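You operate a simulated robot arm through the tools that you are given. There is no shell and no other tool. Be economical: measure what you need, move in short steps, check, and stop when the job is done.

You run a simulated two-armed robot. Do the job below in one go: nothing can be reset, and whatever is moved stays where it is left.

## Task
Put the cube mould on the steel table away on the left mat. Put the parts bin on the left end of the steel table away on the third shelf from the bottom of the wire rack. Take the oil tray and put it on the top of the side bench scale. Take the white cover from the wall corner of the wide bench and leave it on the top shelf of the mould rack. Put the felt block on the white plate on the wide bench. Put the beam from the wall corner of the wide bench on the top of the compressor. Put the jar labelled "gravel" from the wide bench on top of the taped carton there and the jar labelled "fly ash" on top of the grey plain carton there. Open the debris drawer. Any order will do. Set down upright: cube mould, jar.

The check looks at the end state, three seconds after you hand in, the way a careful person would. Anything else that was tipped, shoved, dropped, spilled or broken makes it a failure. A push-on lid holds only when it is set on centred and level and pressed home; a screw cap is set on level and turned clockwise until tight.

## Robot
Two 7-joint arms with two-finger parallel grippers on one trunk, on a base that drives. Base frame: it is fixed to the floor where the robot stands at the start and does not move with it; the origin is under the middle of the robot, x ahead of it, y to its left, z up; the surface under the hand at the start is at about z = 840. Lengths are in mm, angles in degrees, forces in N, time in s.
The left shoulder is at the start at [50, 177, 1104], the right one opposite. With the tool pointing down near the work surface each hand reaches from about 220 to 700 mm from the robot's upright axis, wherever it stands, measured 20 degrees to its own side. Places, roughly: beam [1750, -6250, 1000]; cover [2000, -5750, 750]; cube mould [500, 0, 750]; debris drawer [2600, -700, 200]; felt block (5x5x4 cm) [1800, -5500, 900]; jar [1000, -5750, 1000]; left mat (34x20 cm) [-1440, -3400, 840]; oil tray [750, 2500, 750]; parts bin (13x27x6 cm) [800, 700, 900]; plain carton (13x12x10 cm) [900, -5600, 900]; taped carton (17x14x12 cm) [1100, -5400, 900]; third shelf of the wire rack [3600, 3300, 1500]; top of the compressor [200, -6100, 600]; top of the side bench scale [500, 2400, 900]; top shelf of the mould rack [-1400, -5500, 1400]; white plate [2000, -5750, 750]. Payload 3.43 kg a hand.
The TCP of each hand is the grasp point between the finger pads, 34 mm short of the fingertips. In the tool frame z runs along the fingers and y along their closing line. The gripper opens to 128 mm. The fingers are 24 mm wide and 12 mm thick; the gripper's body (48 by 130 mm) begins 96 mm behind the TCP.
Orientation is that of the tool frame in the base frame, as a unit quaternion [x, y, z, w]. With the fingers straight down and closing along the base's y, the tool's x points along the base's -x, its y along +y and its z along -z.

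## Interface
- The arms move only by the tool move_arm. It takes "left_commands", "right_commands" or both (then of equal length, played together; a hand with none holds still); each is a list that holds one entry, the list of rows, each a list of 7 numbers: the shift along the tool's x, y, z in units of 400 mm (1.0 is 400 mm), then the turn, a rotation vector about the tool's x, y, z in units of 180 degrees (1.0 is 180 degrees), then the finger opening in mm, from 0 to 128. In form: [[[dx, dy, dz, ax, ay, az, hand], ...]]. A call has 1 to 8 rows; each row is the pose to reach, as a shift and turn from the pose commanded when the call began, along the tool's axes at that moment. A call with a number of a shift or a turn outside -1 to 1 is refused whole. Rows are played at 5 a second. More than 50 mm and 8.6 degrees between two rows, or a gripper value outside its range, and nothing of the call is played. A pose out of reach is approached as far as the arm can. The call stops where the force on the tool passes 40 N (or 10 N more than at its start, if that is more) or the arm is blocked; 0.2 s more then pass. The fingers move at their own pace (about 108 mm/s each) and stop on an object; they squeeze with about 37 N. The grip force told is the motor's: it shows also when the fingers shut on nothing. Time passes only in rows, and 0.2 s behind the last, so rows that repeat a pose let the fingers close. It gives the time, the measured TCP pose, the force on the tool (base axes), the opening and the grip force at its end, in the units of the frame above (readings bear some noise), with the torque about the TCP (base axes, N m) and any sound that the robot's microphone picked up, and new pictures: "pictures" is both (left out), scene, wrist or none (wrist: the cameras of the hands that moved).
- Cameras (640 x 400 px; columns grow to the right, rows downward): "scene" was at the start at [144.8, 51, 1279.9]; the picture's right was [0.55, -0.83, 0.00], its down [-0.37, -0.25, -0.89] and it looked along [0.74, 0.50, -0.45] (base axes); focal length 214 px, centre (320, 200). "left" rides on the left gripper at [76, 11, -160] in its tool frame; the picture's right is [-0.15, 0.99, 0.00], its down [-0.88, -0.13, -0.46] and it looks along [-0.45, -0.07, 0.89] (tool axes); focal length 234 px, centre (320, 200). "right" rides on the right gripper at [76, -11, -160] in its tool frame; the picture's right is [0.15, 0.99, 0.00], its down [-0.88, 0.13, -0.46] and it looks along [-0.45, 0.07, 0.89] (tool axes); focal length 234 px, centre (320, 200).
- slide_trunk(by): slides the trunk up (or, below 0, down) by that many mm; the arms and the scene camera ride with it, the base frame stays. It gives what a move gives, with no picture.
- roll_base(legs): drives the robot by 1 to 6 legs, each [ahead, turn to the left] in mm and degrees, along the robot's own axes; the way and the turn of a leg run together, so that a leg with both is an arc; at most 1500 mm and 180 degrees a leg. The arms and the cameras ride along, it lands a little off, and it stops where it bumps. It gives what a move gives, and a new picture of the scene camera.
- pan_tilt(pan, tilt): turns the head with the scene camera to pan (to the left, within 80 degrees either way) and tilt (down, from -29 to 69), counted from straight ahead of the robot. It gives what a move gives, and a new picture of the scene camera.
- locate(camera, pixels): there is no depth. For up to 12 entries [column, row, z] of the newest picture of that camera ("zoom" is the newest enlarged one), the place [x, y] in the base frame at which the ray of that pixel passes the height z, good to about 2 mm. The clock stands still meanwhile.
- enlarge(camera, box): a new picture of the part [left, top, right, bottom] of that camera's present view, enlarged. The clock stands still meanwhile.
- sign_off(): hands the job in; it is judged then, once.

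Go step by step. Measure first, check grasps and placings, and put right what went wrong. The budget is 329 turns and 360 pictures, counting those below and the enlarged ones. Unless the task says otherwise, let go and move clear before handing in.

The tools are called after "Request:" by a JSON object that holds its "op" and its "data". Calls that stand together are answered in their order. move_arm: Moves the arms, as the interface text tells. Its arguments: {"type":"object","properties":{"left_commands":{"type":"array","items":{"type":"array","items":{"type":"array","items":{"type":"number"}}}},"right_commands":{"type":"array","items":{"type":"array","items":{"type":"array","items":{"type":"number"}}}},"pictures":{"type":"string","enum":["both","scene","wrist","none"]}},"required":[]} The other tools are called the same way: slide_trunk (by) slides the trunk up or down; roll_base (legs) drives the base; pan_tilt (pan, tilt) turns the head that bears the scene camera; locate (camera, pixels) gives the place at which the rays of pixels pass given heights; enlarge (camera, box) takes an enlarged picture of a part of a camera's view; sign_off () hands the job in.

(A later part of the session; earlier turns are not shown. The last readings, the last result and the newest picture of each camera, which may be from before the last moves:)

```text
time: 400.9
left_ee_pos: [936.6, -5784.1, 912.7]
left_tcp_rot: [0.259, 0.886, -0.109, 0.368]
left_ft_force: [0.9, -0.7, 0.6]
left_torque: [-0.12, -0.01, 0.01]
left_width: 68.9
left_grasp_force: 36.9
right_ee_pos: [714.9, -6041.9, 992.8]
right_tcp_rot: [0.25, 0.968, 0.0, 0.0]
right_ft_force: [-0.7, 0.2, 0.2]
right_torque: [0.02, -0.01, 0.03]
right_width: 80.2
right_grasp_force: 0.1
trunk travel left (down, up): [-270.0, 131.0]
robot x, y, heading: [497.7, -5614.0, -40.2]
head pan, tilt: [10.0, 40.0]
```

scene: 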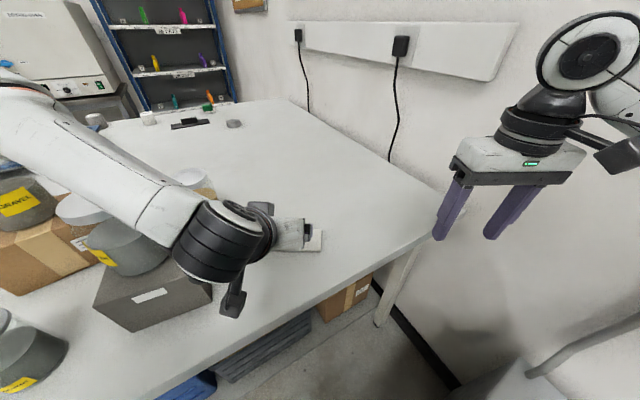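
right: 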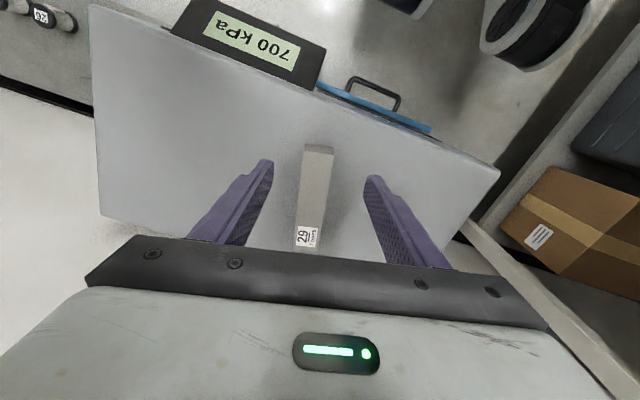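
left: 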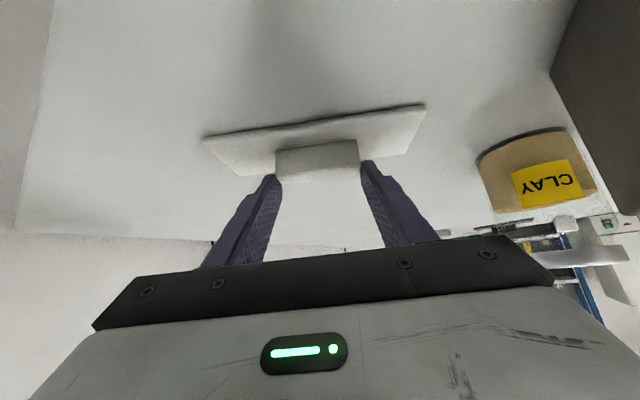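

Gripped. Lift straight up (tool -x,-z equally) and check it stays level.

Request:
{"op": "move_arm", "data": {"left_commands": [[[-0.03, 0, -0.03, 0, 0, 0, 40], [-0.09, 0, -0.09, 0, 0, 0, 40], [-0.17, 0, -0.17, 0, 0, 0, 40], [-0.25, 0, -0.25, 0, 0, 0, 40], [-0.25, 0, -0.25, 0, 0, 0, 40]]], "pictures": "both"}}

```text
time: 402.1
left_ee_pos: [936.2, -5784.8, 1050.5]
left_tcp_rot: [0.259, 0.886, -0.11, 0.368]
left_ft_force: [0.0, -0.3, -1.4]
left_torque: [0.01, 0.0, -0.02]
left_width: 69.2
left_grasp_force: 36.9
right_ee_pos: [714.8, -6042.8, 993.5]
right_tcp_rot: [0.248, 0.969, 0.001, -0.001]
right_ft_force: [-1.1, 0.2, -0.6]
right_torque: [0.03, -0.03, -0.02]
right_width: 80.3
right_grasp_force: 0.0
trunk travel left (down, up): [-270.0, 131.0]
robot x, y, heading: [498.7, -5612.9, -39.9]
head pan, tilt: [10.0, 40.0]
```

scene: 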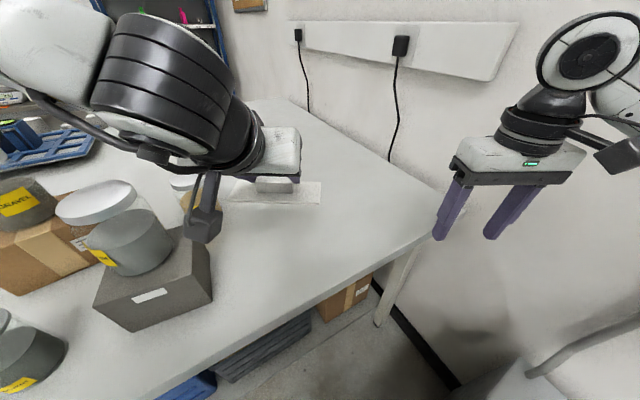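
left: 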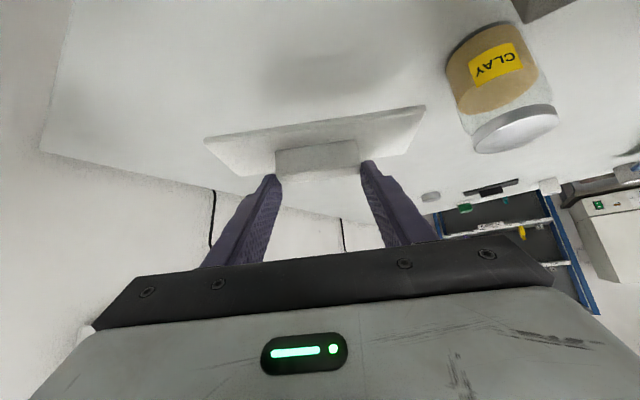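

Held level. Trunk up, and raise the hand as far as needed (≈1450) to test.

Request:
{"op": "slide_trunk", "data": {"by": 130}}

Request:
{"op": "move_arm", "data": {"left_commands": [[[-0.05, 0, -0.1, 0, 0, 0, 40], [-0.1, 0, -0.2, 0, 0, 0, 40], [-0.17, 0, -0.28, 0, 0, 0, 40], [-0.24, 0, -0.36, 0, 0, 0, 40], [-0.32, 0, -0.44, 0, 0, 0, 40], [-0.4, 0, -0.52, 0, 0, 0, 40], [-0.48, 0, -0.6, 0, 0, 0, 40]]], "pictures": "scene"}}

```text
time: 403.6
left_ee_pos: [937.4, -5786.1, 1181.0]
left_tcp_rot: [0.259, 0.886, -0.109, 0.368]
left_ft_force: [0.2, 0.1, -1.0]
left_torque: [0.01, 0.06, 0.04]
left_width: 69.1
left_grasp_force: 37.2
right_ee_pos: [715.2, -6043.8, 1121.8]
right_tcp_rot: [0.248, 0.969, 0.001, 0.001]
right_ft_force: [0.0, 0.1, 0.2]
right_torque: [-0.01, 0.0, 0.0]
right_width: 80.1
right_grasp_force: 0.0
trunk travel left (down, up): [-400.0, 1.0]
robot x, y, heading: [501.1, -5610.1, -40.2]
head pan, tilt: [10.0, 40.0]
```

```text
time: 405.2
left_ee_pos: [917.8, -5736.3, 1470.3]
left_tcp_rot: [0.258, 0.886, -0.108, 0.369]
left_ft_force: [0.5, -0.1, 0.0]
left_torque: [-0.02, 0.01, 0.01]
left_width: 69.3
left_grasp_force: 37.4
left hand out of reach, approached as far as the arm can: row 6, 7
right_ee_pos: [714.5, -6042.1, 1122.7]
right_tcp_rot: [0.249, 0.969, 0.0, 0.0]
right_ft_force: [-0.8, 0.7, 0.4]
right_torque: [-0.02, -0.03, 0.0]
right_width: 79.9
right_grasp_force: 0.0
trunk travel left (down, up): [-400.0, 1.0]
robot x, y, heading: [497.9, -5614.5, -40.2]
head pan, tilt: [10.0, 40.0]
```

scene: 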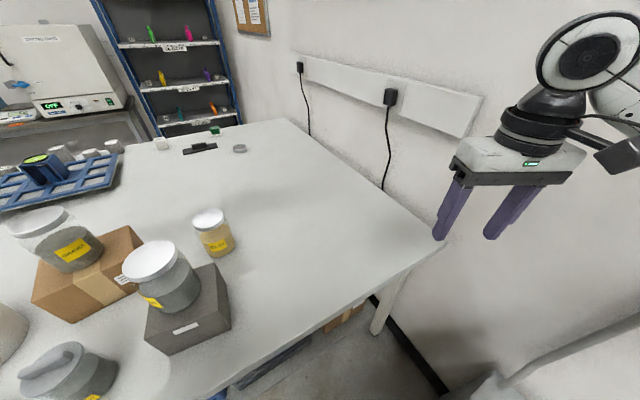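

1470 reached: enough. Tuck the right hand, back off and drive to the rack.

Request:
{"op": "move_arm", "data": {"right_commands": [[[0.11, 0, 0, 0, 0, 0, 80], [0.22, 0, 0, 0, 0, 0, 80], [0.33, 0, 0, 0, 0, 0, 80], [0.44, 0, 0, 0, 0, 0, 80], [0.5, 0, 0, 0, 0, 0, 80]]], "pictures": "none"}}

Request:
{"op": "roll_base", "data": {"legs": [[-280, 0], [0, -134], [600, -7]]}}

Request:
{"op": "pan_tilt", "data": {"pan": 0, "tilt": 15}}

```text
time: 406.4
left_ee_pos: [920.1, -5737.9, 1468.9]
left_tcp_rot: [0.259, 0.887, -0.11, 0.367]
left_ft_force: [-0.7, -0.2, -1.5]
left_torque: [-0.02, 0.04, -0.01]
left_width: 69.1
left_grasp_force: 37.2
right_ee_pos: [536.2, -5943.8, 1121.7]
right_tcp_rot: [0.249, 0.969, 0.0, 0.0]
right_ft_force: [0.4, -1.0, 0.5]
right_torque: [0.02, 0.03, 0.03]
right_width: 80.1
right_grasp_force: 0.1
trunk travel left (down, up): [-400.0, 1.0]
robot x, y, heading: [495.8, -5610.1, -40.1]
head pan, tilt: [10.0, 40.0]
```

```text
time: 416.9
left_ee_pos: [-718.1, -5653.7, 1470.3]
left_tcp_rot: [0.921, 0.068, -0.383, 0.026]
left_ft_force: [0.5, 0.2, -1.1]
left_torque: [0.01, 0.0, 0.01]
left_width: 69.4
left_grasp_force: 36.9
right_ee_pos: [-564.7, -5249.1, 1121.8]
right_tcp_rot: [0.994, 0.105, 0.001, 0.001]
right_ft_force: [0.2, 0.7, 0.2]
right_torque: [0.01, -0.04, -0.01]
right_width: 80.0
right_grasp_force: 0.0
trunk travel left (down, up): [-400.0, 1.0]
robot x, y, heading: [-320.4, -5471.3, -179.0]
head pan, tilt: [10.0, 40.0]
```

scene: 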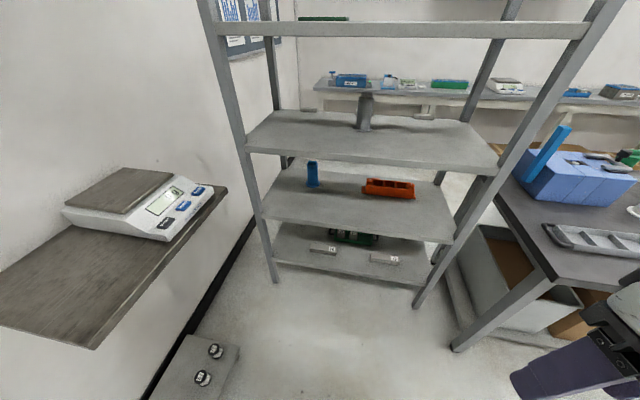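

```text
time: 417.8
left_ee_pos: [-718.7, -5653.1, 1470.5]
left_tcp_rot: [0.921, 0.068, -0.383, 0.026]
left_ft_force: [-0.1, 0.8, -1.6]
left_torque: [0.0, -0.01, -0.01]
left_width: 68.9
left_grasp_force: 37.1
right_ee_pos: [-564.3, -5248.8, 1121.9]
right_tcp_rot: [0.994, 0.106, 0.001, 0.001]
right_ft_force: [-0.3, -0.2, -0.6]
right_torque: [0.0, -0.01, -0.01]
right_width: 79.7
right_grasp_force: 0.0
trunk travel left (down, up): [-400.0, 1.0]
robot x, y, heading: [-320.5, -5473.2, -179.2]
head pan, tilt: [0.0, 15.0]
```

scene: 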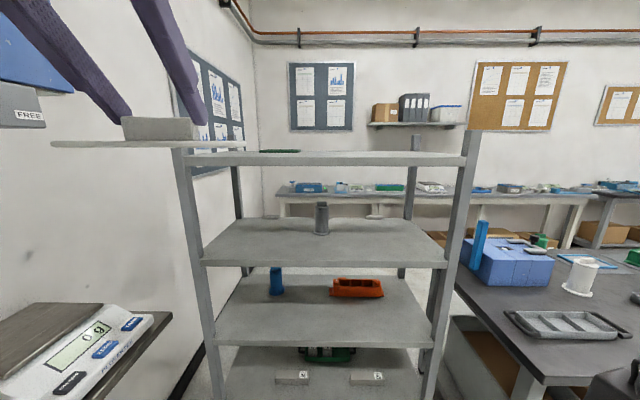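

Request:
{"op": "locate", "data": {"camera": "scene", "pixels": [[320, 153, 1370], [320, 153, 1380], [320, 165, 1360], [320, 165, 1350], [320, 151, 1380], [185, 165, 1350], [466, 163, 1350], [232, 259, 1000], [222, 345, 700], [215, 365, 600]]}}

Request:
{"op": "enlarge", "data": {"camera": "scene", "box": [160, 120, 480, 260]}}

```text
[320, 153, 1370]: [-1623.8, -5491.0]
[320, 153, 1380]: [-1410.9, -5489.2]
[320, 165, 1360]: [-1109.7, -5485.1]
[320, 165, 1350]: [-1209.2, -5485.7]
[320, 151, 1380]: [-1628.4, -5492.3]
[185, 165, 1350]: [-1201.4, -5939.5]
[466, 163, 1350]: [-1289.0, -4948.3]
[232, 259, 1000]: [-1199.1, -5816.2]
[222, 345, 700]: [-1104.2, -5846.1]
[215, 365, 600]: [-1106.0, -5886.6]
```

```text
2.00 times, centred on (320, 190) of scene
```

zoom: 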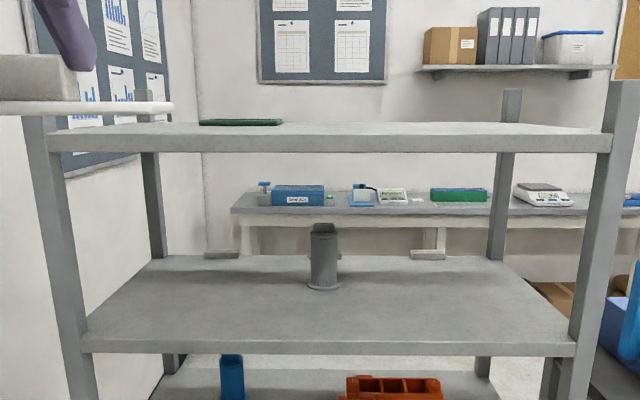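

Top shelf surface ≈1377, front edge x≈-1168. Drive straight forward with the cover at 1427 over it.

Request:
{"op": "roll_base", "data": {"legs": [[400, 0]]}}

Request:
{"op": "roll_base", "data": {"legs": [[105, 0]]}}

```text
time: 420.3
left_ee_pos: [-1117.0, -5666.3, 1469.7]
left_tcp_rot: [0.92, 0.074, -0.383, 0.029]
left_ft_force: [0.7, -0.4, -0.5]
left_torque: [0.02, -0.02, 0.02]
left_width: 69.5
left_grasp_force: 37.0
right_ee_pos: [-967.6, -5259.4, 1120.5]
right_tcp_rot: [0.994, 0.111, 0.001, 0.0]
right_ft_force: [-0.5, -0.1, -0.4]
right_torque: [-0.01, 0.0, 0.0]
right_width: 80.2
right_grasp_force: 0.1
trunk travel left (down, up): [-400.0, 1.0]
robot x, y, heading: [-716.9, -5478.4, -178.6]
head pan, tilt: [0.0, 15.0]
```

scene: 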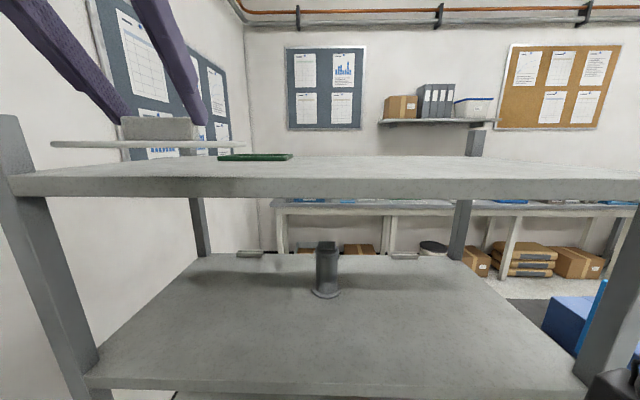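

```text
time: 421.5
left_ee_pos: [-1224.0, -5667.8, 1469.3]
left_tcp_rot: [0.921, 0.071, -0.382, 0.028]
left_ft_force: [-1.0, -0.4, -1.2]
left_torque: [-0.03, -0.05, -0.02]
left_width: 68.9
left_grasp_force: 36.7
right_ee_pos: [-1074.8, -5261.8, 1122.2]
right_tcp_rot: [0.994, 0.109, 0.001, 0.001]
right_ft_force: [-0.1, 0.3, 0.1]
right_torque: [0.01, -0.01, 0.02]
right_width: 79.7
right_grasp_force: 0.1
trunk travel left (down, up): [-400.0, 1.0]
robot x, y, heading: [-823.4, -5484.2, -178.5]
head pan, tilt: [0.0, 15.0]
```

scene: 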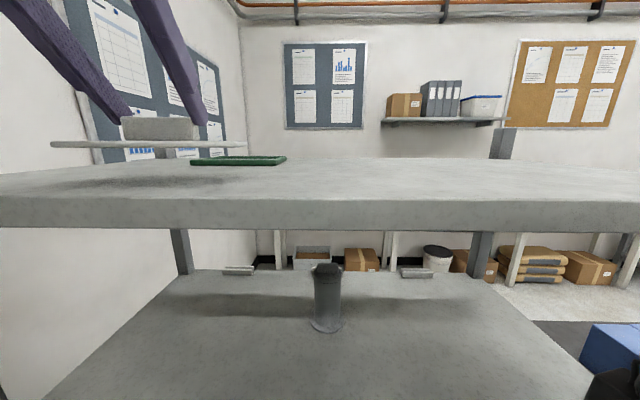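

Request:
{"op": "locate", "data": {"camera": "scene", "pixels": [[192, 164, 1377], [286, 163, 1377], [300, 197, 1377], [60, 187, 1377], [145, 181, 1377], [200, 180, 1377], [300, 159, 1377]]}}

```text
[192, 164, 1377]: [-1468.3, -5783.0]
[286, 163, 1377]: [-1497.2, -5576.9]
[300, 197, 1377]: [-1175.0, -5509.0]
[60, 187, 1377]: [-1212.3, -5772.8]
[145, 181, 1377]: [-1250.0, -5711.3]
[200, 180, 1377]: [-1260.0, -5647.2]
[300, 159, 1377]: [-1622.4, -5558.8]
```

Cover is over the shelf between the front edge (-1175) and the green item (-1470). Lower with 30 mm more forward, then in small steps.

Request:
{"op": "move_arm", "data": {"left_commands": [[[0.007, 0, 0.042, 0, 0, 0, 40], [0.015, 0, 0.085, 0, 0, 0, 40], [0.022, 0, 0.127, 0, 0, 0, 40], [0.0273, 0, 0.1323, 0, 0, 0, 40], [0.0326, 0, 0.1376, 0, 0, 0, 40], [0.038, 0, 0.143, 0, 0, 0, 40], [0.043, 0, 0.148, 0, 0, 0, 40], [0.048, 0, 0.153, 0, 0, 0, 40]]], "pictures": "both"}}

```text
time: 423.3
left_ee_pos: [-1251.4, -5670.3, 1418.3]
left_tcp_rot: [0.917, 0.073, -0.392, 0.028]
left_ft_force: [-1.4, 0.1, 37.3]
left_torque: [-0.46, 0.15, 0.22]
left_width: 69.2
left_grasp_force: 36.9
right_ee_pos: [-1071.2, -5259.9, 1121.6]
right_tcp_rot: [0.994, 0.109, -0.001, 0.001]
right_ft_force: [0.4, -0.4, -0.2]
right_torque: [0.0, -0.02, 0.0]
right_width: 79.9
right_grasp_force: 0.1
trunk travel left (down, up): [-400.0, 1.0]
robot x, y, heading: [-824.0, -5480.1, -179.0]
head pan, tilt: [0.0, 15.0]
```

scene: 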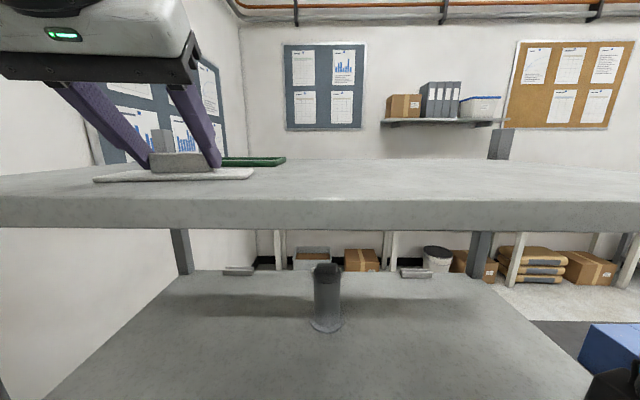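
left: 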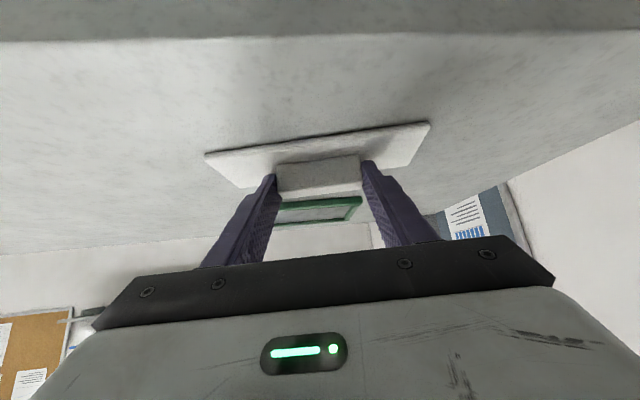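

Contact at z≈1418, 37 N. Ease up 4 mm and open, then withdraw back along the tool axis.

Request:
{"op": "move_arm", "data": {"left_commands": [[[-0.004, 0, -0.004, 0, 0, 0, 40], [-0.009, 0, -0.009, 0, 0, 0, 40], [-0.011, 0, -0.011, 0, 0, 0, 90], [-0.011, 0, -0.011, 0, 0, 0, 110], [-0.011, 0, -0.011, 0, 0, 0, 110], [-0.011, 0, -0.07, 0, 0, 0, 110], [-0.011, 0, -0.17, 0, 0, 0, 110]]], "pictures": "both"}}

```text
time: 424.9
left_ee_pos: [-1206.2, -5666.7, 1465.6]
left_tcp_rot: [0.921, 0.073, -0.381, 0.03]
left_ft_force: [0.0, 0.1, -0.8]
left_torque: [-0.01, 0.03, 0.02]
left_width: 110.0
left_grasp_force: 0.1
right_ee_pos: [-1074.2, -5261.0, 1120.6]
right_tcp_rot: [0.994, 0.109, -0.001, 0.002]
right_ft_force: [0.3, 0.2, -0.1]
right_torque: [-0.01, -0.01, -0.01]
right_width: 80.0
right_grasp_force: 0.0
trunk travel left (down, up): [-400.0, 1.0]
robot x, y, heading: [-824.4, -5482.9, -178.9]
head pan, tilt: [0.0, 15.0]
```

scene: 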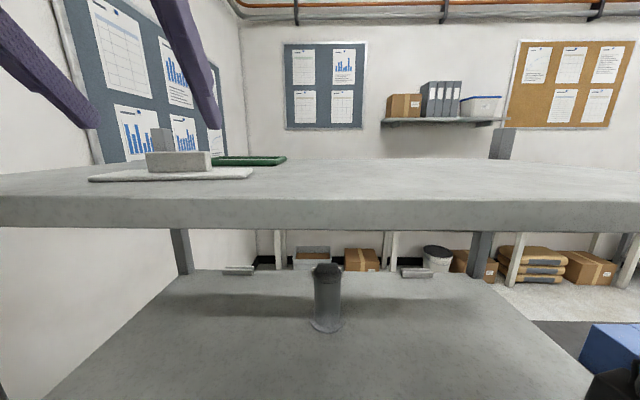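
left: 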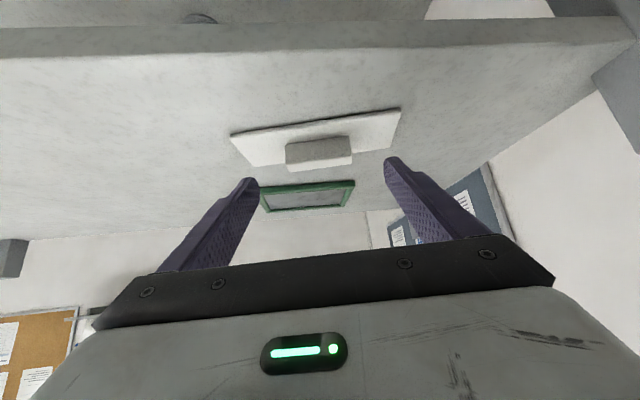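

The cover lies on the top shelf. Back away, then bring the left hand upright and lower.

Request:
{"op": "roll_base", "data": {"legs": [[-500, 0]]}}

Request:
{"op": "move_arm", "data": {"left_commands": [[[0.03, 0, 0.03, 0, 0.03125, 0, 110], [0.07, 0, 0.07, 0, 0.0625, 0, 110], [0.11, 0, 0.11, 0, 0.09375, 0, 110], [0.16, 0, 0.16, 0, 0.125, 0, 110], [0.21, 0, 0.21, 0, 0.15625, 0, 110], [0.26, 0, 0.26, 0, 0.1875, 0, 110], [0.31, 0, 0.31, 0, 0.21875, 0, 110], [0.35, 0, 0.35, 0, 0.25, 0, 110]]], "pictures": "none"}}

Request:
{"op": "enlarge", "data": {"camera": "scene", "box": [100, 100, 400, 260]}}

```text
time: 427.8
left_ee_pos: [-713.5, -5654.0, 1466.2]
left_tcp_rot: [0.921, 0.072, -0.383, 0.028]
left_ft_force: [0.1, 0.5, 0.0]
left_torque: [0.01, 0.0, 0.0]
left_width: 110.0
left_grasp_force: 0.0
right_ee_pos: [-579.0, -5248.4, 1122.0]
right_tcp_rot: [0.994, 0.11, 0.0, 0.0]
right_ft_force: [0.0, -0.9, 0.4]
right_torque: [0.0, 0.01, 0.02]
right_width: 79.8
right_grasp_force: 0.0
trunk travel left (down, up): [-400.0, 1.0]
robot x, y, heading: [-331.3, -5470.9, -178.6]
head pan, tilt: [0.0, 15.0]
```

scene: 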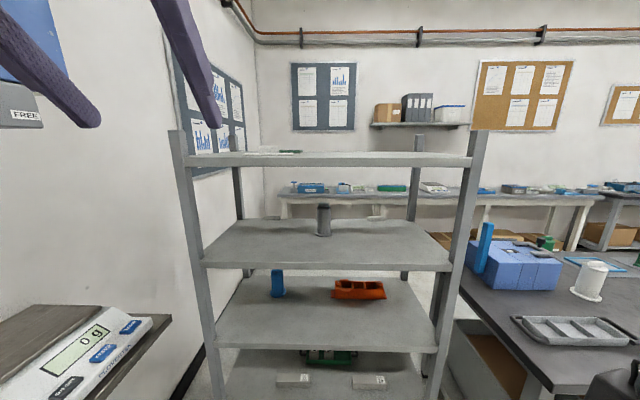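

```text
time: 429.6
left_ee_pos: [-714.7, -5655.8, 1268.0]
left_tcp_rot: [0.997, 0.077, 0.0, -0.002]
left_ft_force: [-0.6, -0.4, -0.3]
left_torque: [-0.02, -0.02, -0.01]
left_width: 110.0
left_grasp_force: 0.1
right_ee_pos: [-581.1, -5250.7, 1121.4]
right_tcp_rot: [0.994, 0.111, 0.001, 0.001]
right_ft_force: [0.5, 0.0, 0.8]
right_torque: [-0.01, -0.04, 0.01]
right_width: 79.9
right_grasp_force: 0.1
trunk travel left (down, up): [-400.0, 1.0]
robot x, y, heading: [-329.8, -5471.7, -178.7]
head pan, tilt: [0.0, 15.0]
```

```text
2.13 times, centred on (250, 180) of scene
```

zoom: 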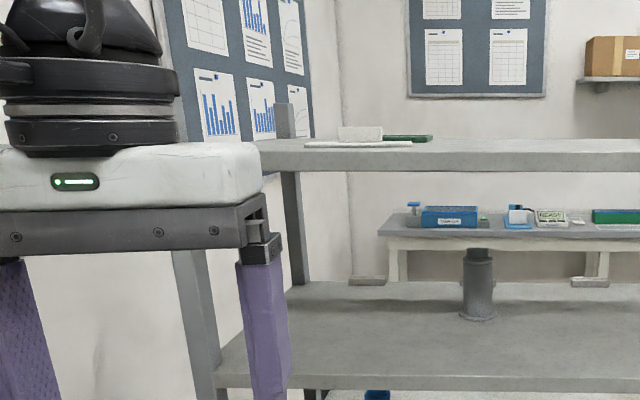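

The cover is safely on the top shelf. Now drive to the compression tester for the debris drawer.

Request:
{"op": "roll_base", "data": {"legs": [[0, -139.5], [1130, 0], [0, 49], [1500, 0], [1500, 0]]}}

Request:
{"op": "pan_tilt", "data": {"pan": -40, "tilt": 25}}

```text
time: 457.4
left_ee_pos: [570.4, -1302.9, 1268.4]
left_tcp_rot: [0.719, -0.695, 0.0, -0.001]
left_ft_force: [-0.9, -0.1, 0.4]
left_torque: [-0.03, -0.02, 0.02]
left_width: 110.2
left_grasp_force: 0.1
right_ee_pos: [956.9, -1484.3, 1120.9]
right_tcp_rot: [0.742, -0.671, 0.0, 0.001]
right_ft_force: [0.5, -0.1, -0.1]
right_torque: [-0.02, 0.01, 0.04]
right_width: 80.0
right_grasp_force: 0.2
trunk travel left (down, up): [-400.0, 1.0]
robot x, y, heading: [706.4, -1705.3, 84.8]
head pan, tilt: [0.0, 15.0]
```

scene: 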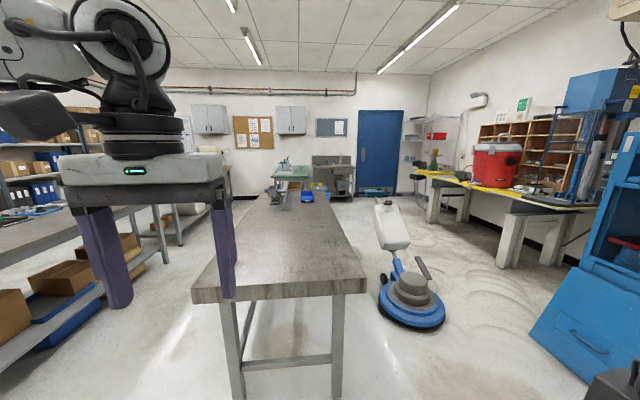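

```text
time: 458.5
left_ee_pos: [570.8, -1304.0, 1268.6]
left_tcp_rot: [0.719, -0.695, 0.001, -0.003]
left_ft_force: [-0.1, 0.4, 0.0]
left_torque: [0.02, 0.02, 0.0]
left_width: 110.0
left_grasp_force: 0.0
right_ee_pos: [956.6, -1485.1, 1121.7]
right_tcp_rot: [0.742, -0.671, -0.001, 0.001]
right_ft_force: [-1.1, -0.5, -0.3]
right_torque: [0.0, -0.01, 0.0]
right_width: 79.9
right_grasp_force: 0.0
trunk travel left (down, up): [-400.0, 1.0]
robot x, y, heading: [708.4, -1707.6, 84.4]
head pan, tilt: [-40.0, 25.0]
```

scene: 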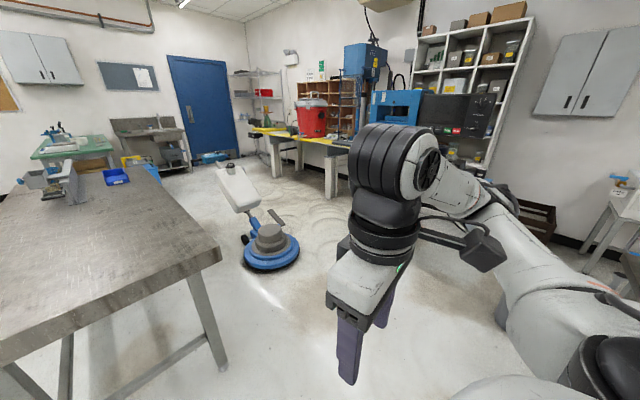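

Request:
{"op": "roll_base", "data": {"legs": [[0, -62], [400, 0]]}}

Request:
{"op": "pan_tilt", "data": {"pan": 0, "tilt": 30}}

```text
time: 463.7
left_ee_pos: [1378.8, -1259.2, 1268.4]
left_tcp_rot: [-0.247, 0.969, -0.002, 0.001]
left_ft_force: [0.2, -0.6, -0.2]
left_torque: [0.0, 0.04, -0.03]
left_width: 110.1
left_grasp_force: 0.0
right_ee_pos: [1389.0, -1685.6, 1120.6]
right_tcp_rot: [-0.278, 0.961, 0.001, 0.0]
right_ft_force: [-0.2, 0.0, -0.4]
right_torque: [0.0, 0.02, 0.0]
right_width: 79.8
right_grasp_force: 0.0
trunk travel left (down, up): [-400.0, 1.0]
robot x, y, heading: [1080.5, -1561.2, 21.1]
head pan, tilt: [-40.0, 25.0]
```

scene: 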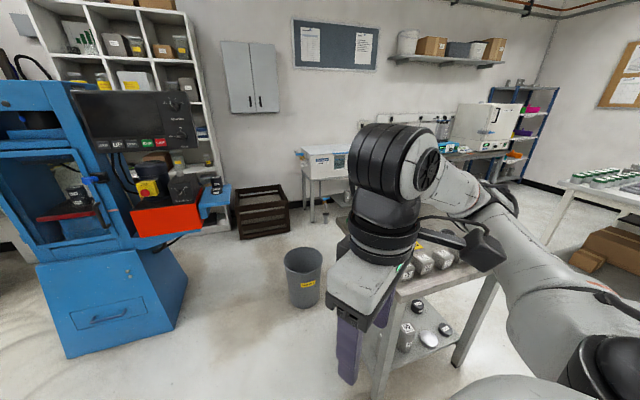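

```text
time: 464.8
left_ee_pos: [1377.6, -1259.3, 1268.5]
left_tcp_rot: [-0.248, 0.969, -0.001, 0.001]
left_ft_force: [0.3, -0.4, -0.9]
left_torque: [0.03, 0.02, 0.01]
left_width: 110.0
left_grasp_force: 0.0
right_ee_pos: [1389.1, -1685.1, 1122.2]
right_tcp_rot: [-0.279, 0.96, 0.001, 0.0]
right_ft_force: [-0.7, 0.2, 0.5]
right_torque: [0.0, 0.01, 0.01]
right_width: 80.1
right_grasp_force: 0.1
trunk travel left (down, up): [-400.0, 1.0]
robot x, y, heading: [1082.7, -1561.7, 21.1]
head pan, tilt: [0.0, 30.0]
```

scene: 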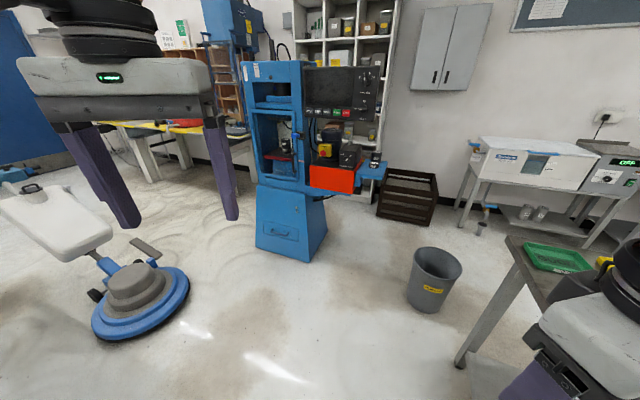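

Request:
{"op": "locate", "data": {"camera": "scene", "pixels": [[256, 247, 0], [306, 263, 0], [328, 240, 0], [283, 235, 200], [283, 235, 250], [258, 186, 500], [306, 196, 500], [436, 312, 0], [183, 310, 0], [410, 300, 0]]}}

Request:
{"op": "enlarge", "data": {"camera": "scene", "box": [230, 160, 350, 280]}}

```text
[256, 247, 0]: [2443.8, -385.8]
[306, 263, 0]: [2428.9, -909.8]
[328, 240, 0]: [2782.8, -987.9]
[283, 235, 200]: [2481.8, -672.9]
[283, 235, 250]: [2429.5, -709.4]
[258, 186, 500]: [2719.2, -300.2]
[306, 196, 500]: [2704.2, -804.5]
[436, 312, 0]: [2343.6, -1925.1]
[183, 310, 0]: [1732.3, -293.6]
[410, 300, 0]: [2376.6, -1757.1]
```

```text
3.33 times, centred on (290, 220) of scene
```

zoom: 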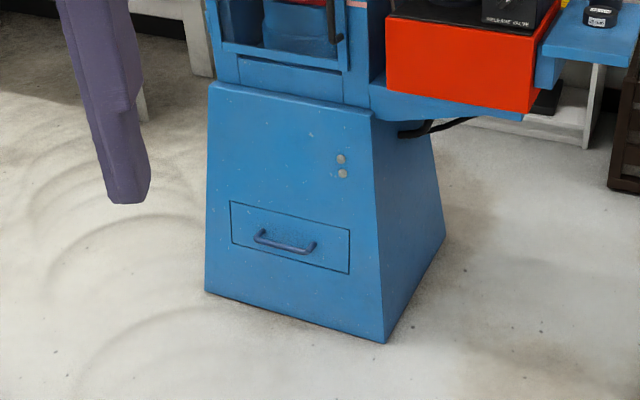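

The drawer with a bow handle is on the tester's west face near (2475,-690,200). Drive to about (1890,-880) facing east.

Request:
{"op": "roll_base", "data": {"legs": [[0, 19], [1030, 0], [0, -40]]}}

Request:
{"op": "pan_tilt", "data": {"pan": 15, "tilt": 50}}

```text
time: 473.1
left_ee_pos: [2259.3, -724.2, 1269.4]
left_tcp_rot: [-0.063, 0.998, -0.002, 0.001]
left_ft_force: [-0.6, 0.2, -0.4]
left_torque: [0.02, -0.03, 0.0]
left_width: 110.2
left_grasp_force: 0.0
right_ee_pos: [2112.2, -1126.4, 1122.3]
right_tcp_rot: [-0.095, 0.995, 0.001, 0.001]
right_ft_force: [0.4, -0.7, 0.2]
right_torque: [0.0, 0.02, -0.03]
right_width: 80.1
right_grasp_force: 0.3
trunk travel left (down, up): [-400.0, 1.0]
robot x, y, heading: [1869.4, -893.6, -0.5]
head pan, tilt: [0.0, 30.0]
```

scene: 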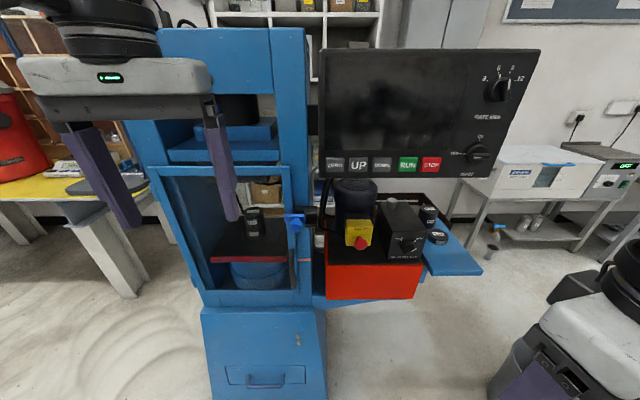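

```text
time: 473.9
left_ee_pos: [2258.9, -724.3, 1268.7]
left_tcp_rot: [-0.063, 0.998, -0.001, 0.001]
left_ft_force: [0.2, 0.1, -0.5]
left_torque: [-0.02, -0.02, 0.0]
left_width: 110.1
left_grasp_force: 0.1
right_ee_pos: [2112.6, -1126.4, 1121.4]
right_tcp_rot: [-0.095, 0.995, 0.0, 0.0]
right_ft_force: [0.6, 0.3, -0.4]
right_torque: [0.0, -0.01, -0.01]
right_width: 80.2
right_grasp_force: 0.0
trunk travel left (down, up): [-400.0, 1.0]
robot x, y, heading: [1871.5, -896.6, -0.6]
head pan, tilt: [15.0, 50.0]
```

scene: 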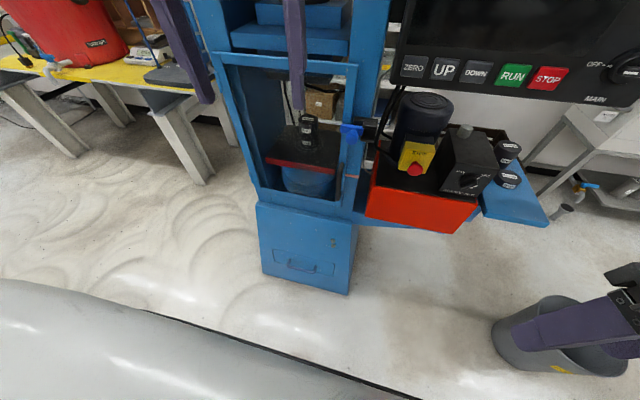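

Lower the trunk fully and look at the drawer from lower.

Request:
{"op": "slide_trunk", "data": {"by": -398}}

Request:
{"op": "move_arm", "data": {"left_commands": [[[0.05, 0, 0.11, 0, 0, 0, 110], [0.1, 0, 0.22, 0, 0, 0, 110], [0.15, 0, 0.33, 0, 0, 0, 110], [0.15, 0, 0.45, 0, 0, 0, 110], [0.15, 0, 0.57, 0, 0, 0, 110], [0.15, 0, 0.69, 0, 0, 0, 110], [0.15, 0, 0.81, 0, 0, 0, 110], [0.15, 0, 0.9, 0, 0, 0, 110]]], "pictures": "both"}}

```text
time: 477.7
left_ee_pos: [2258.9, -723.9, 869.8]
left_tcp_rot: [-0.061, 0.998, -0.001, 0.001]
left_ft_force: [-0.2, 0.6, -0.3]
left_torque: [0.0, 0.0, 0.01]
left_width: 109.9
left_grasp_force: 0.1
right_ee_pos: [2113.1, -1125.5, 723.7]
right_tcp_rot: [-0.094, 0.996, 0.001, 0.0]
right_ft_force: [0.2, -0.7, -0.6]
right_torque: [-0.02, 0.02, -0.01]
right_width: 79.9
right_grasp_force: 0.2
trunk travel left (down, up): [-2.0, 399.0]
robot x, y, heading: [1873.9, -899.4, -0.6]
head pan, tilt: [15.0, 50.0]
```

```text
time: 479.5
left_ee_pos: [2201.6, -733.1, 512.1]
left_tcp_rot: [-0.062, 0.998, -0.003, 0.002]
left_ft_force: [0.3, 0.3, 0.1]
left_torque: [0.03, -0.03, 0.01]
left_width: 110.0
left_grasp_force: 0.0
right_ee_pos: [2113.0, -1125.3, 723.6]
right_tcp_rot: [-0.095, 0.995, 0.001, 0.001]
right_ft_force: [0.1, -0.4, 0.3]
right_torque: [0.03, -0.01, 0.0]
right_width: 80.2
right_grasp_force: 0.1
trunk travel left (down, up): [-2.0, 399.0]
robot x, y, heading: [1870.8, -894.0, -0.6]
head pan, tilt: [15.0, 50.0]
```

scene: 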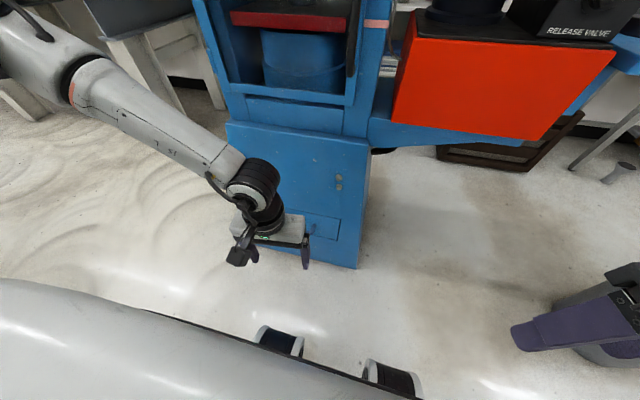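
left: 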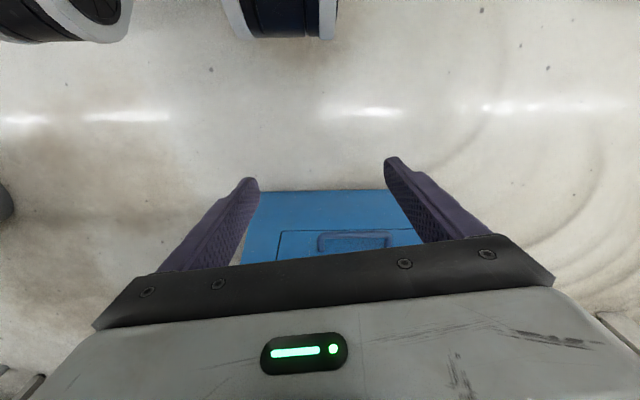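

Request:
{"op": "enlarge", "data": {"camera": "left", "box": [230, 175, 422, 275]}}

Request:
{"op": "locate", "data": {"camera": "left", "pixels": [[318, 236, 200], [388, 232, 200], [318, 236, 180], [388, 232, 180], [246, 192, 0], [382, 190, 0], [318, 236, 220], [388, 232, 220]]}}

```text
3.33 times, centred on (326, 225) of left
```

zoom: 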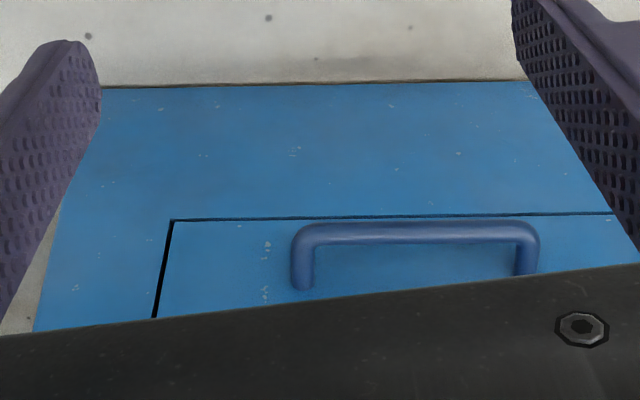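

```text
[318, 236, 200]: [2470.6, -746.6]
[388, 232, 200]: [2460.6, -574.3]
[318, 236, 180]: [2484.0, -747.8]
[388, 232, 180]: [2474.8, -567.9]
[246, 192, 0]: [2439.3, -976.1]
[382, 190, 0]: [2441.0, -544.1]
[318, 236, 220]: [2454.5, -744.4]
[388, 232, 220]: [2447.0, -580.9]
```

The bow handle is at z≈200–230, protruding ~40 mm. I'll grip it with the left hand pitched forward, fingers above and below the bar. First yaw 83° anticlockwise.

Request:
{"op": "move_arm", "data": {"left_commands": [[[0, 0, 0, 0, 0, -0.047, 110], [0, 0, 0, 0, 0, -0.094, 110], [0, 0, 0, 0, 0, -0.141, 110], [0, 0, 0, 0, 0, -0.188, 110], [0, 0, 0, 0, 0, -0.235, 110], [0, 0, 0, 0, 0, -0.282, 110], [0, 0, 0, 0, 0, -0.329, 110], [0, 0, 0, 0, 0, -0.376, 110]]], "pictures": "none"}}

Request:
{"op": "move_arm", "data": {"left_commands": [[[0, 0, 0, 0, 0, -0.0425, 110], [0, 0, 0, 0, 0, -0.0845, 110]]], "pictures": "none"}}

Request:
{"op": "move_arm", "data": {"left_commands": [[[0, 0, 0, 0.046, 0, 0, 110], [0, 0, 0, 0.092, 0, 0, 110], [0, 0, 0, 0.138, 0, 0, 110], [0, 0, 0, 0.184, 0, 0, 110], [0, 0, 0, 0.23, 0, 0, 110], [0, 0, 0, 0.277, 0, 0, 110]]], "pictures": "both"}}

```text
time: 481.3
left_ee_pos: [2202.3, -733.5, 509.8]
left_tcp_rot: [-0.608, 0.794, -0.002, 0.0]
left_ft_force: [0.1, -0.1, 0.1]
left_torque: [-0.01, 0.01, -0.01]
left_width: 110.0
left_grasp_force: 0.1
right_ee_pos: [2112.9, -1125.1, 723.6]
right_tcp_rot: [-0.094, 0.996, 0.001, 0.0]
right_ft_force: [0.1, -0.9, 0.4]
right_torque: [0.01, 0.0, 0.01]
right_width: 80.0
right_grasp_force: 0.1
trunk travel left (down, up): [-2.0, 399.0]
robot x, y, heading: [1871.1, -898.9, -0.5]
head pan, tilt: [15.0, 50.0]
```

```text
time: 481.9
left_ee_pos: [2201.6, -733.0, 509.4]
left_tcp_rot: [0.708, -0.706, 0.002, 0.001]
left_ft_force: [-0.5, -0.4, 0.3]
left_torque: [-0.01, -0.01, 0.02]
left_width: 110.0
left_grasp_force: 0.0
right_ee_pos: [2112.3, -1126.7, 723.2]
right_tcp_rot: [-0.094, 0.996, 0.0, 0.0]
right_ft_force: [-0.7, -0.4, 1.0]
right_torque: [0.04, -0.01, -0.01]
right_width: 79.8
right_grasp_force: 0.0
trunk travel left (down, up): [-2.0, 399.0]
robot x, y, heading: [1870.7, -893.4, -0.3]
head pan, tilt: [15.0, 50.0]
```

```text
time: 483.3
left_ee_pos: [2292.7, -696.7, 561.5]
left_tcp_rot: [0.647, -0.637, 0.29, -0.303]
left_ft_force: [0.4, -0.2, -0.6]
left_torque: [0.01, 0.02, 0.04]
left_width: 109.9
left_grasp_force: 0.1
left hand out of reach, approached as far as the arm can: row 3, 4, 5, 6
right_ee_pos: [2111.6, -1126.5, 723.4]
right_tcp_rot: [-0.094, 0.996, 0.001, 0.0]
right_ft_force: [0.8, -1.0, 0.2]
right_torque: [-0.01, -0.01, -0.04]
right_width: 79.8
right_grasp_force: 0.1
trunk travel left (down, up): [-2.0, 399.0]
robot x, y, heading: [1868.2, -894.6, -0.7]
head pan, tilt: [15.0, 50.0]
```

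scene: 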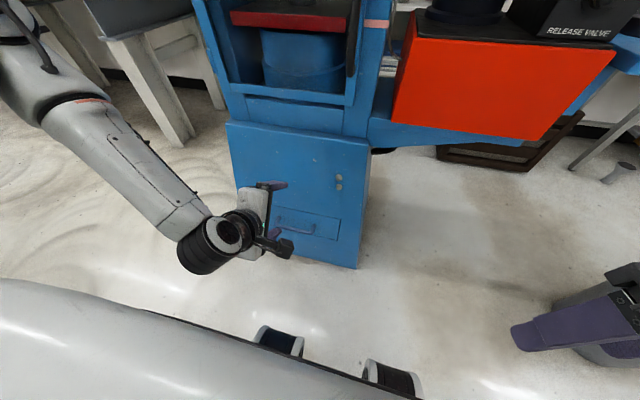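
left: 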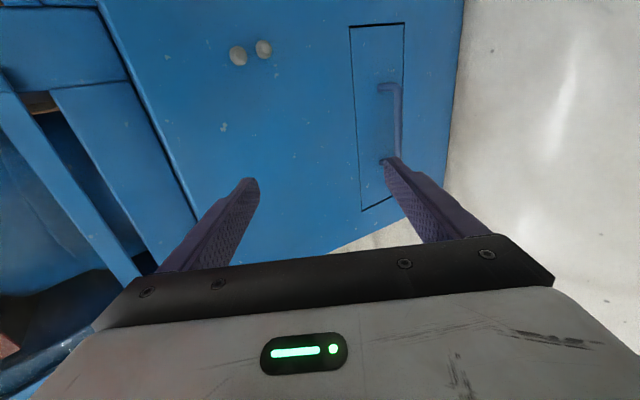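

Request:
{"op": "enlarge", "data": {"camera": "scene", "box": [250, 190, 362, 280]}}

Request:
{"op": "enlarge", "data": {"camera": "left", "box": [330, 10, 480, 220]}}

```text
4.44 times, centred on (306, 235) of scene
```

zoom: 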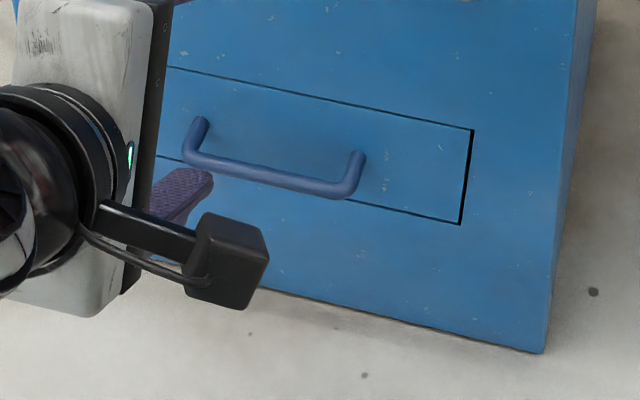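

```text
1.90 times, centred on (405, 115) of left
```

zoom: 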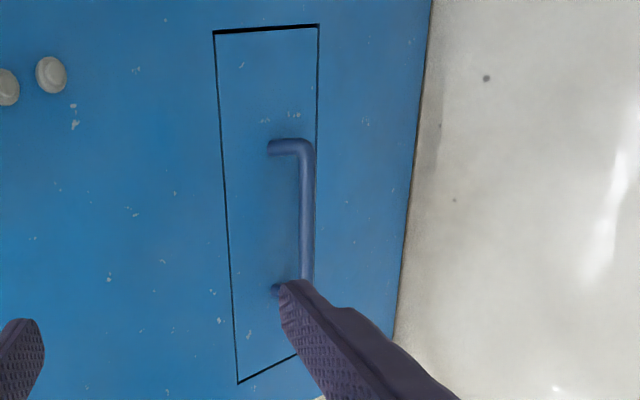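

Request:
{"op": "locate", "data": {"camera": "left", "pixels": [[397, 86, 180], [397, 86, 200], [397, 86, 220], [397, 86, 240], [395.5, 159, 200], [395.5, 159, 240]]}}

Request:
{"op": "locate", "data": {"camera": "scene", "pixels": [[312.8, 233.5, 180], [312.8, 233.5, 200], [312.8, 233.5, 220], [312.8, 233.5, 240], [276.3, 225.6, 200], [276.3, 225.6, 240]]}}

```text
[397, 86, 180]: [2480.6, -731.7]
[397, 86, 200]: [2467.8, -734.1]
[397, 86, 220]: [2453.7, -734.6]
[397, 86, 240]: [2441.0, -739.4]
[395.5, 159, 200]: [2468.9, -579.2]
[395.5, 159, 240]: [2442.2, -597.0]
```

```text
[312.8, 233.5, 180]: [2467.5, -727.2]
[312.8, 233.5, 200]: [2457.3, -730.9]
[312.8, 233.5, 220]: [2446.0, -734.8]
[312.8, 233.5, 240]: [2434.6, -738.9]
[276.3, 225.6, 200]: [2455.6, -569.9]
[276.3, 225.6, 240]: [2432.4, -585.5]
```

Handle bar ≈(2452, y -735…-580, z≈215). Move to 80 mm before it along the tool axis with a 70 mm opening.

Request:
{"op": "move_arm", "data": {"left_commands": [[[-0.0116, 0.057, 0.088, 0, 0, 0, 70], [-0.023, 0.114, 0.176, 0, 0, 0, 70], [-0.035, 0.171, 0.264, 0, 0, 0, 70], [-0.046, 0.2286, 0.352, 0, 0, 0, 70], [-0.058, 0.2857, 0.44, 0, 0, 0, 70], [-0.07, 0.343, 0.528, 0, 0, 0, 70], [-0.081, 0.4, 0.616, 0, 0, 0, 70], [-0.081, 0.4, 0.616, 0, 0, 0, 70]]], "pictures": "both"}}

```text
time: 485.1
left_ee_pos: [2380.9, -686.8, 539.4]
left_tcp_rot: [-0.642, 0.642, -0.297, 0.297]
left_ft_force: [0.0, -0.3, -0.3]
left_torque: [0.04, -0.01, 0.01]
left_width: 69.9
left_grasp_force: 0.0
left hand out of reach, approached as far as the arm can: row 1, 2, 3, 4, 5, 6, 7, 8
right_ee_pos: [2112.2, -1125.6, 723.1]
right_tcp_rot: [-0.095, 0.995, 0.002, 0.0]
right_ft_force: [1.0, -1.0, 0.6]
right_torque: [0.0, 0.01, 0.0]
right_width: 80.1
right_grasp_force: 0.0
trunk travel left (down, up): [-2.0, 399.0]
robot x, y, heading: [1872.4, -898.0, -0.5]
head pan, tilt: [15.0, 50.0]
```

scene: 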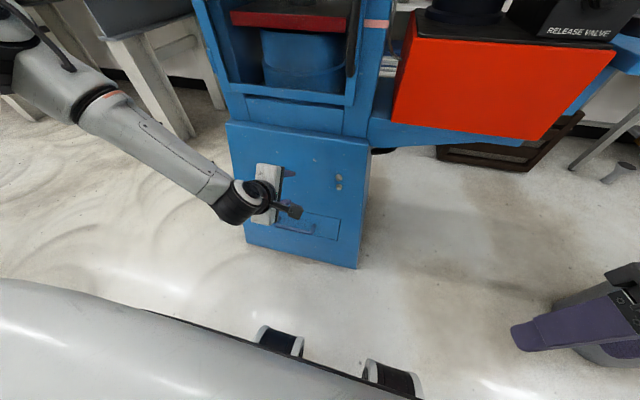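
left: 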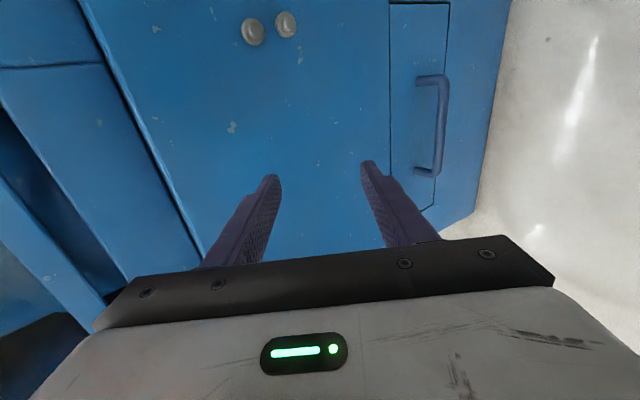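

That wrist orientation can't go low. New plan: natural yaw, fingers astride one leg of the bow handle (the inner finger hooks the bar). Retreat and unwind the wrist.

Request:
{"op": "move_arm", "data": {"left_commands": [[[0, 0, -0.1, 0, 0, 0, 70], [0, 0, -0.2, 0, 0, 0, 70], [0, 0, -0.25, -0.046, 0, 0, 70], [0, 0, -0.25, -0.092, 0, 0, 70], [0, 0, -0.25, -0.138, 0, 0, 70], [0, 0, -0.25, -0.184, 0, 0, 70], [0, 0, -0.25, -0.23, 0, 0, 70], [0, 0, -0.25, -0.277, 0, 0, 70]]], "pictures": "none"}}

Request:
{"op": "move_arm", "data": {"left_commands": [[[0, 0, 0, 0, 0, 0.047, 70], [0, 0, 0, 0, 0, 0.094, 70], [0, 0, 0, 0, 0, 0.141, 70], [0, 0, 0, 0, 0, 0.188, 70], [0, 0, 0, 0, 0, 0.235, 70], [0, 0, 0, 0, 0, 0.282, 70], [0, 0, 0, 0, 0, 0.329, 70], [0, 0, 0, 0, 0, 0.376, 70]]], "pictures": "none"}}

Request:
{"op": "move_arm", "data": {"left_commands": [[[0, 0, 0, 0, 0, 0.047, 70], [0, 0, 0, 0, 0, 0.094, 70], [0, 0, 0, 0, 0, 0.124, 70]]], "pictures": "none"}}

```text
time: 486.9
left_ee_pos: [2300.3, -686.9, 600.3]
left_tcp_rot: [-0.706, 0.708, -0.002, -0.001]
left_ft_force: [0.3, 0.0, 1.0]
left_torque: [-0.02, -0.04, 0.01]
left_width: 70.2
left_grasp_force: 0.2
right_ee_pos: [2112.0, -1125.8, 723.8]
right_tcp_rot: [-0.094, 0.996, 0.001, -0.001]
right_ft_force: [-0.4, -0.5, 0.0]
right_torque: [-0.01, -0.01, 0.0]
right_width: 80.1
right_grasp_force: 0.1
trunk travel left (down, up): [-2.0, 399.0]
robot x, y, heading: [1870.4, -896.4, -0.5]
head pan, tilt: [15.0, 50.0]
```

```text
time: 488.7
left_ee_pos: [2297.4, -685.6, 599.0]
left_tcp_rot: [-0.192, 0.981, -0.002, 0.001]
left_ft_force: [0.2, -0.2, 0.1]
left_torque: [0.0, 0.02, -0.04]
left_width: 70.1
left_grasp_force: 0.2
right_ee_pos: [2112.1, -1125.3, 724.3]
right_tcp_rot: [-0.094, 0.996, 0.001, 0.0]
right_ft_force: [-0.2, 0.0, -0.4]
right_torque: [0.0, 0.03, -0.02]
right_width: 80.1
right_grasp_force: 0.0
trunk travel left (down, up): [-2.0, 399.0]
robot x, y, heading: [1872.6, -896.7, -0.5]
head pan, tilt: [15.0, 50.0]
```

```text
time: 489.5
left_ee_pos: [2300.0, -685.3, 598.7]
left_tcp_rot: [0.001, 1.0, -0.002, 0.001]
left_ft_force: [-0.4, 0.5, -0.4]
left_torque: [-0.02, -0.05, 0.0]
left_width: 70.0
left_grasp_force: 0.0
right_ee_pos: [2112.5, -1126.0, 722.7]
right_tcp_rot: [-0.094, 0.996, 0.002, 0.001]
right_ft_force: [-0.1, 0.1, 0.8]
right_torque: [0.0, -0.04, -0.01]
right_width: 80.0
right_grasp_force: 0.1
trunk travel left (down, up): [-2.0, 399.0]
robot x, y, heading: [1872.7, -894.7, -0.6]
head pan, tilt: [15.0, 50.0]
```

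Request:
{"op": "move_arm", "data": {"left_commands": [[[0, -0.02, 0.12, 0, 0, 0, 70], [0, -0.04, 0.24, 0, 0, 0, 70], [0, -0.06, 0.36, 0, 0, 0, 70], [0, -0.08, 0.48, 0, 0, 0, 70], [0, -0.1, 0.6, 0, 0, 0, 70], [0, -0.12, 0.72, 0, 0, 0, 70], [0, -0.12, 0.8, 0, 0, 0, 70]]], "pictures": "both"}}

```text
time: 491.1
left_ee_pos: [2256.0, -651.3, 440.6]
left_tcp_rot: [0.0, 1.0, -0.002, 0.002]
left_ft_force: [-0.1, 0.6, -0.2]
left_torque: [-0.01, 0.05, 0.01]
left_width: 70.2
left_grasp_force: 0.0
left hand out of reach, approached as far as the arm can: row 3, 4, 5, 6, 7
right_ee_pos: [2112.1, -1126.1, 725.2]
right_tcp_rot: [-0.094, 0.996, 0.001, 0.0]
right_ft_force: [-0.1, 0.7, 0.0]
right_torque: [0.03, -0.01, -0.01]
right_width: 79.9
right_grasp_force: 0.0
trunk travel left (down, up): [-2.0, 399.0]
robot x, y, heading: [1873.4, -896.7, -0.3]
head pan, tilt: [15.0, 50.0]
```

scene: 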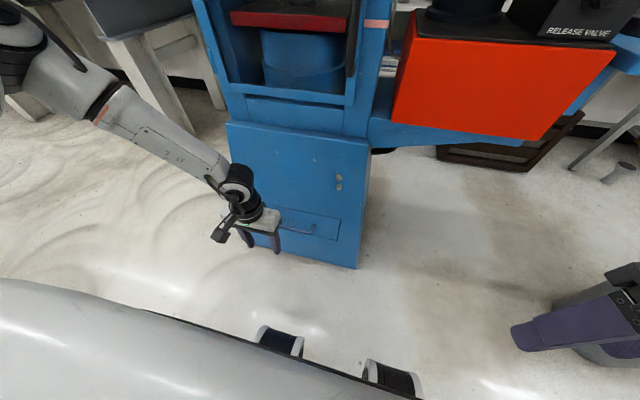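
left: 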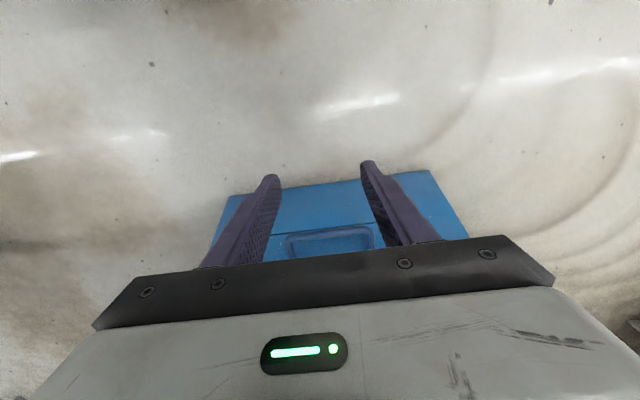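

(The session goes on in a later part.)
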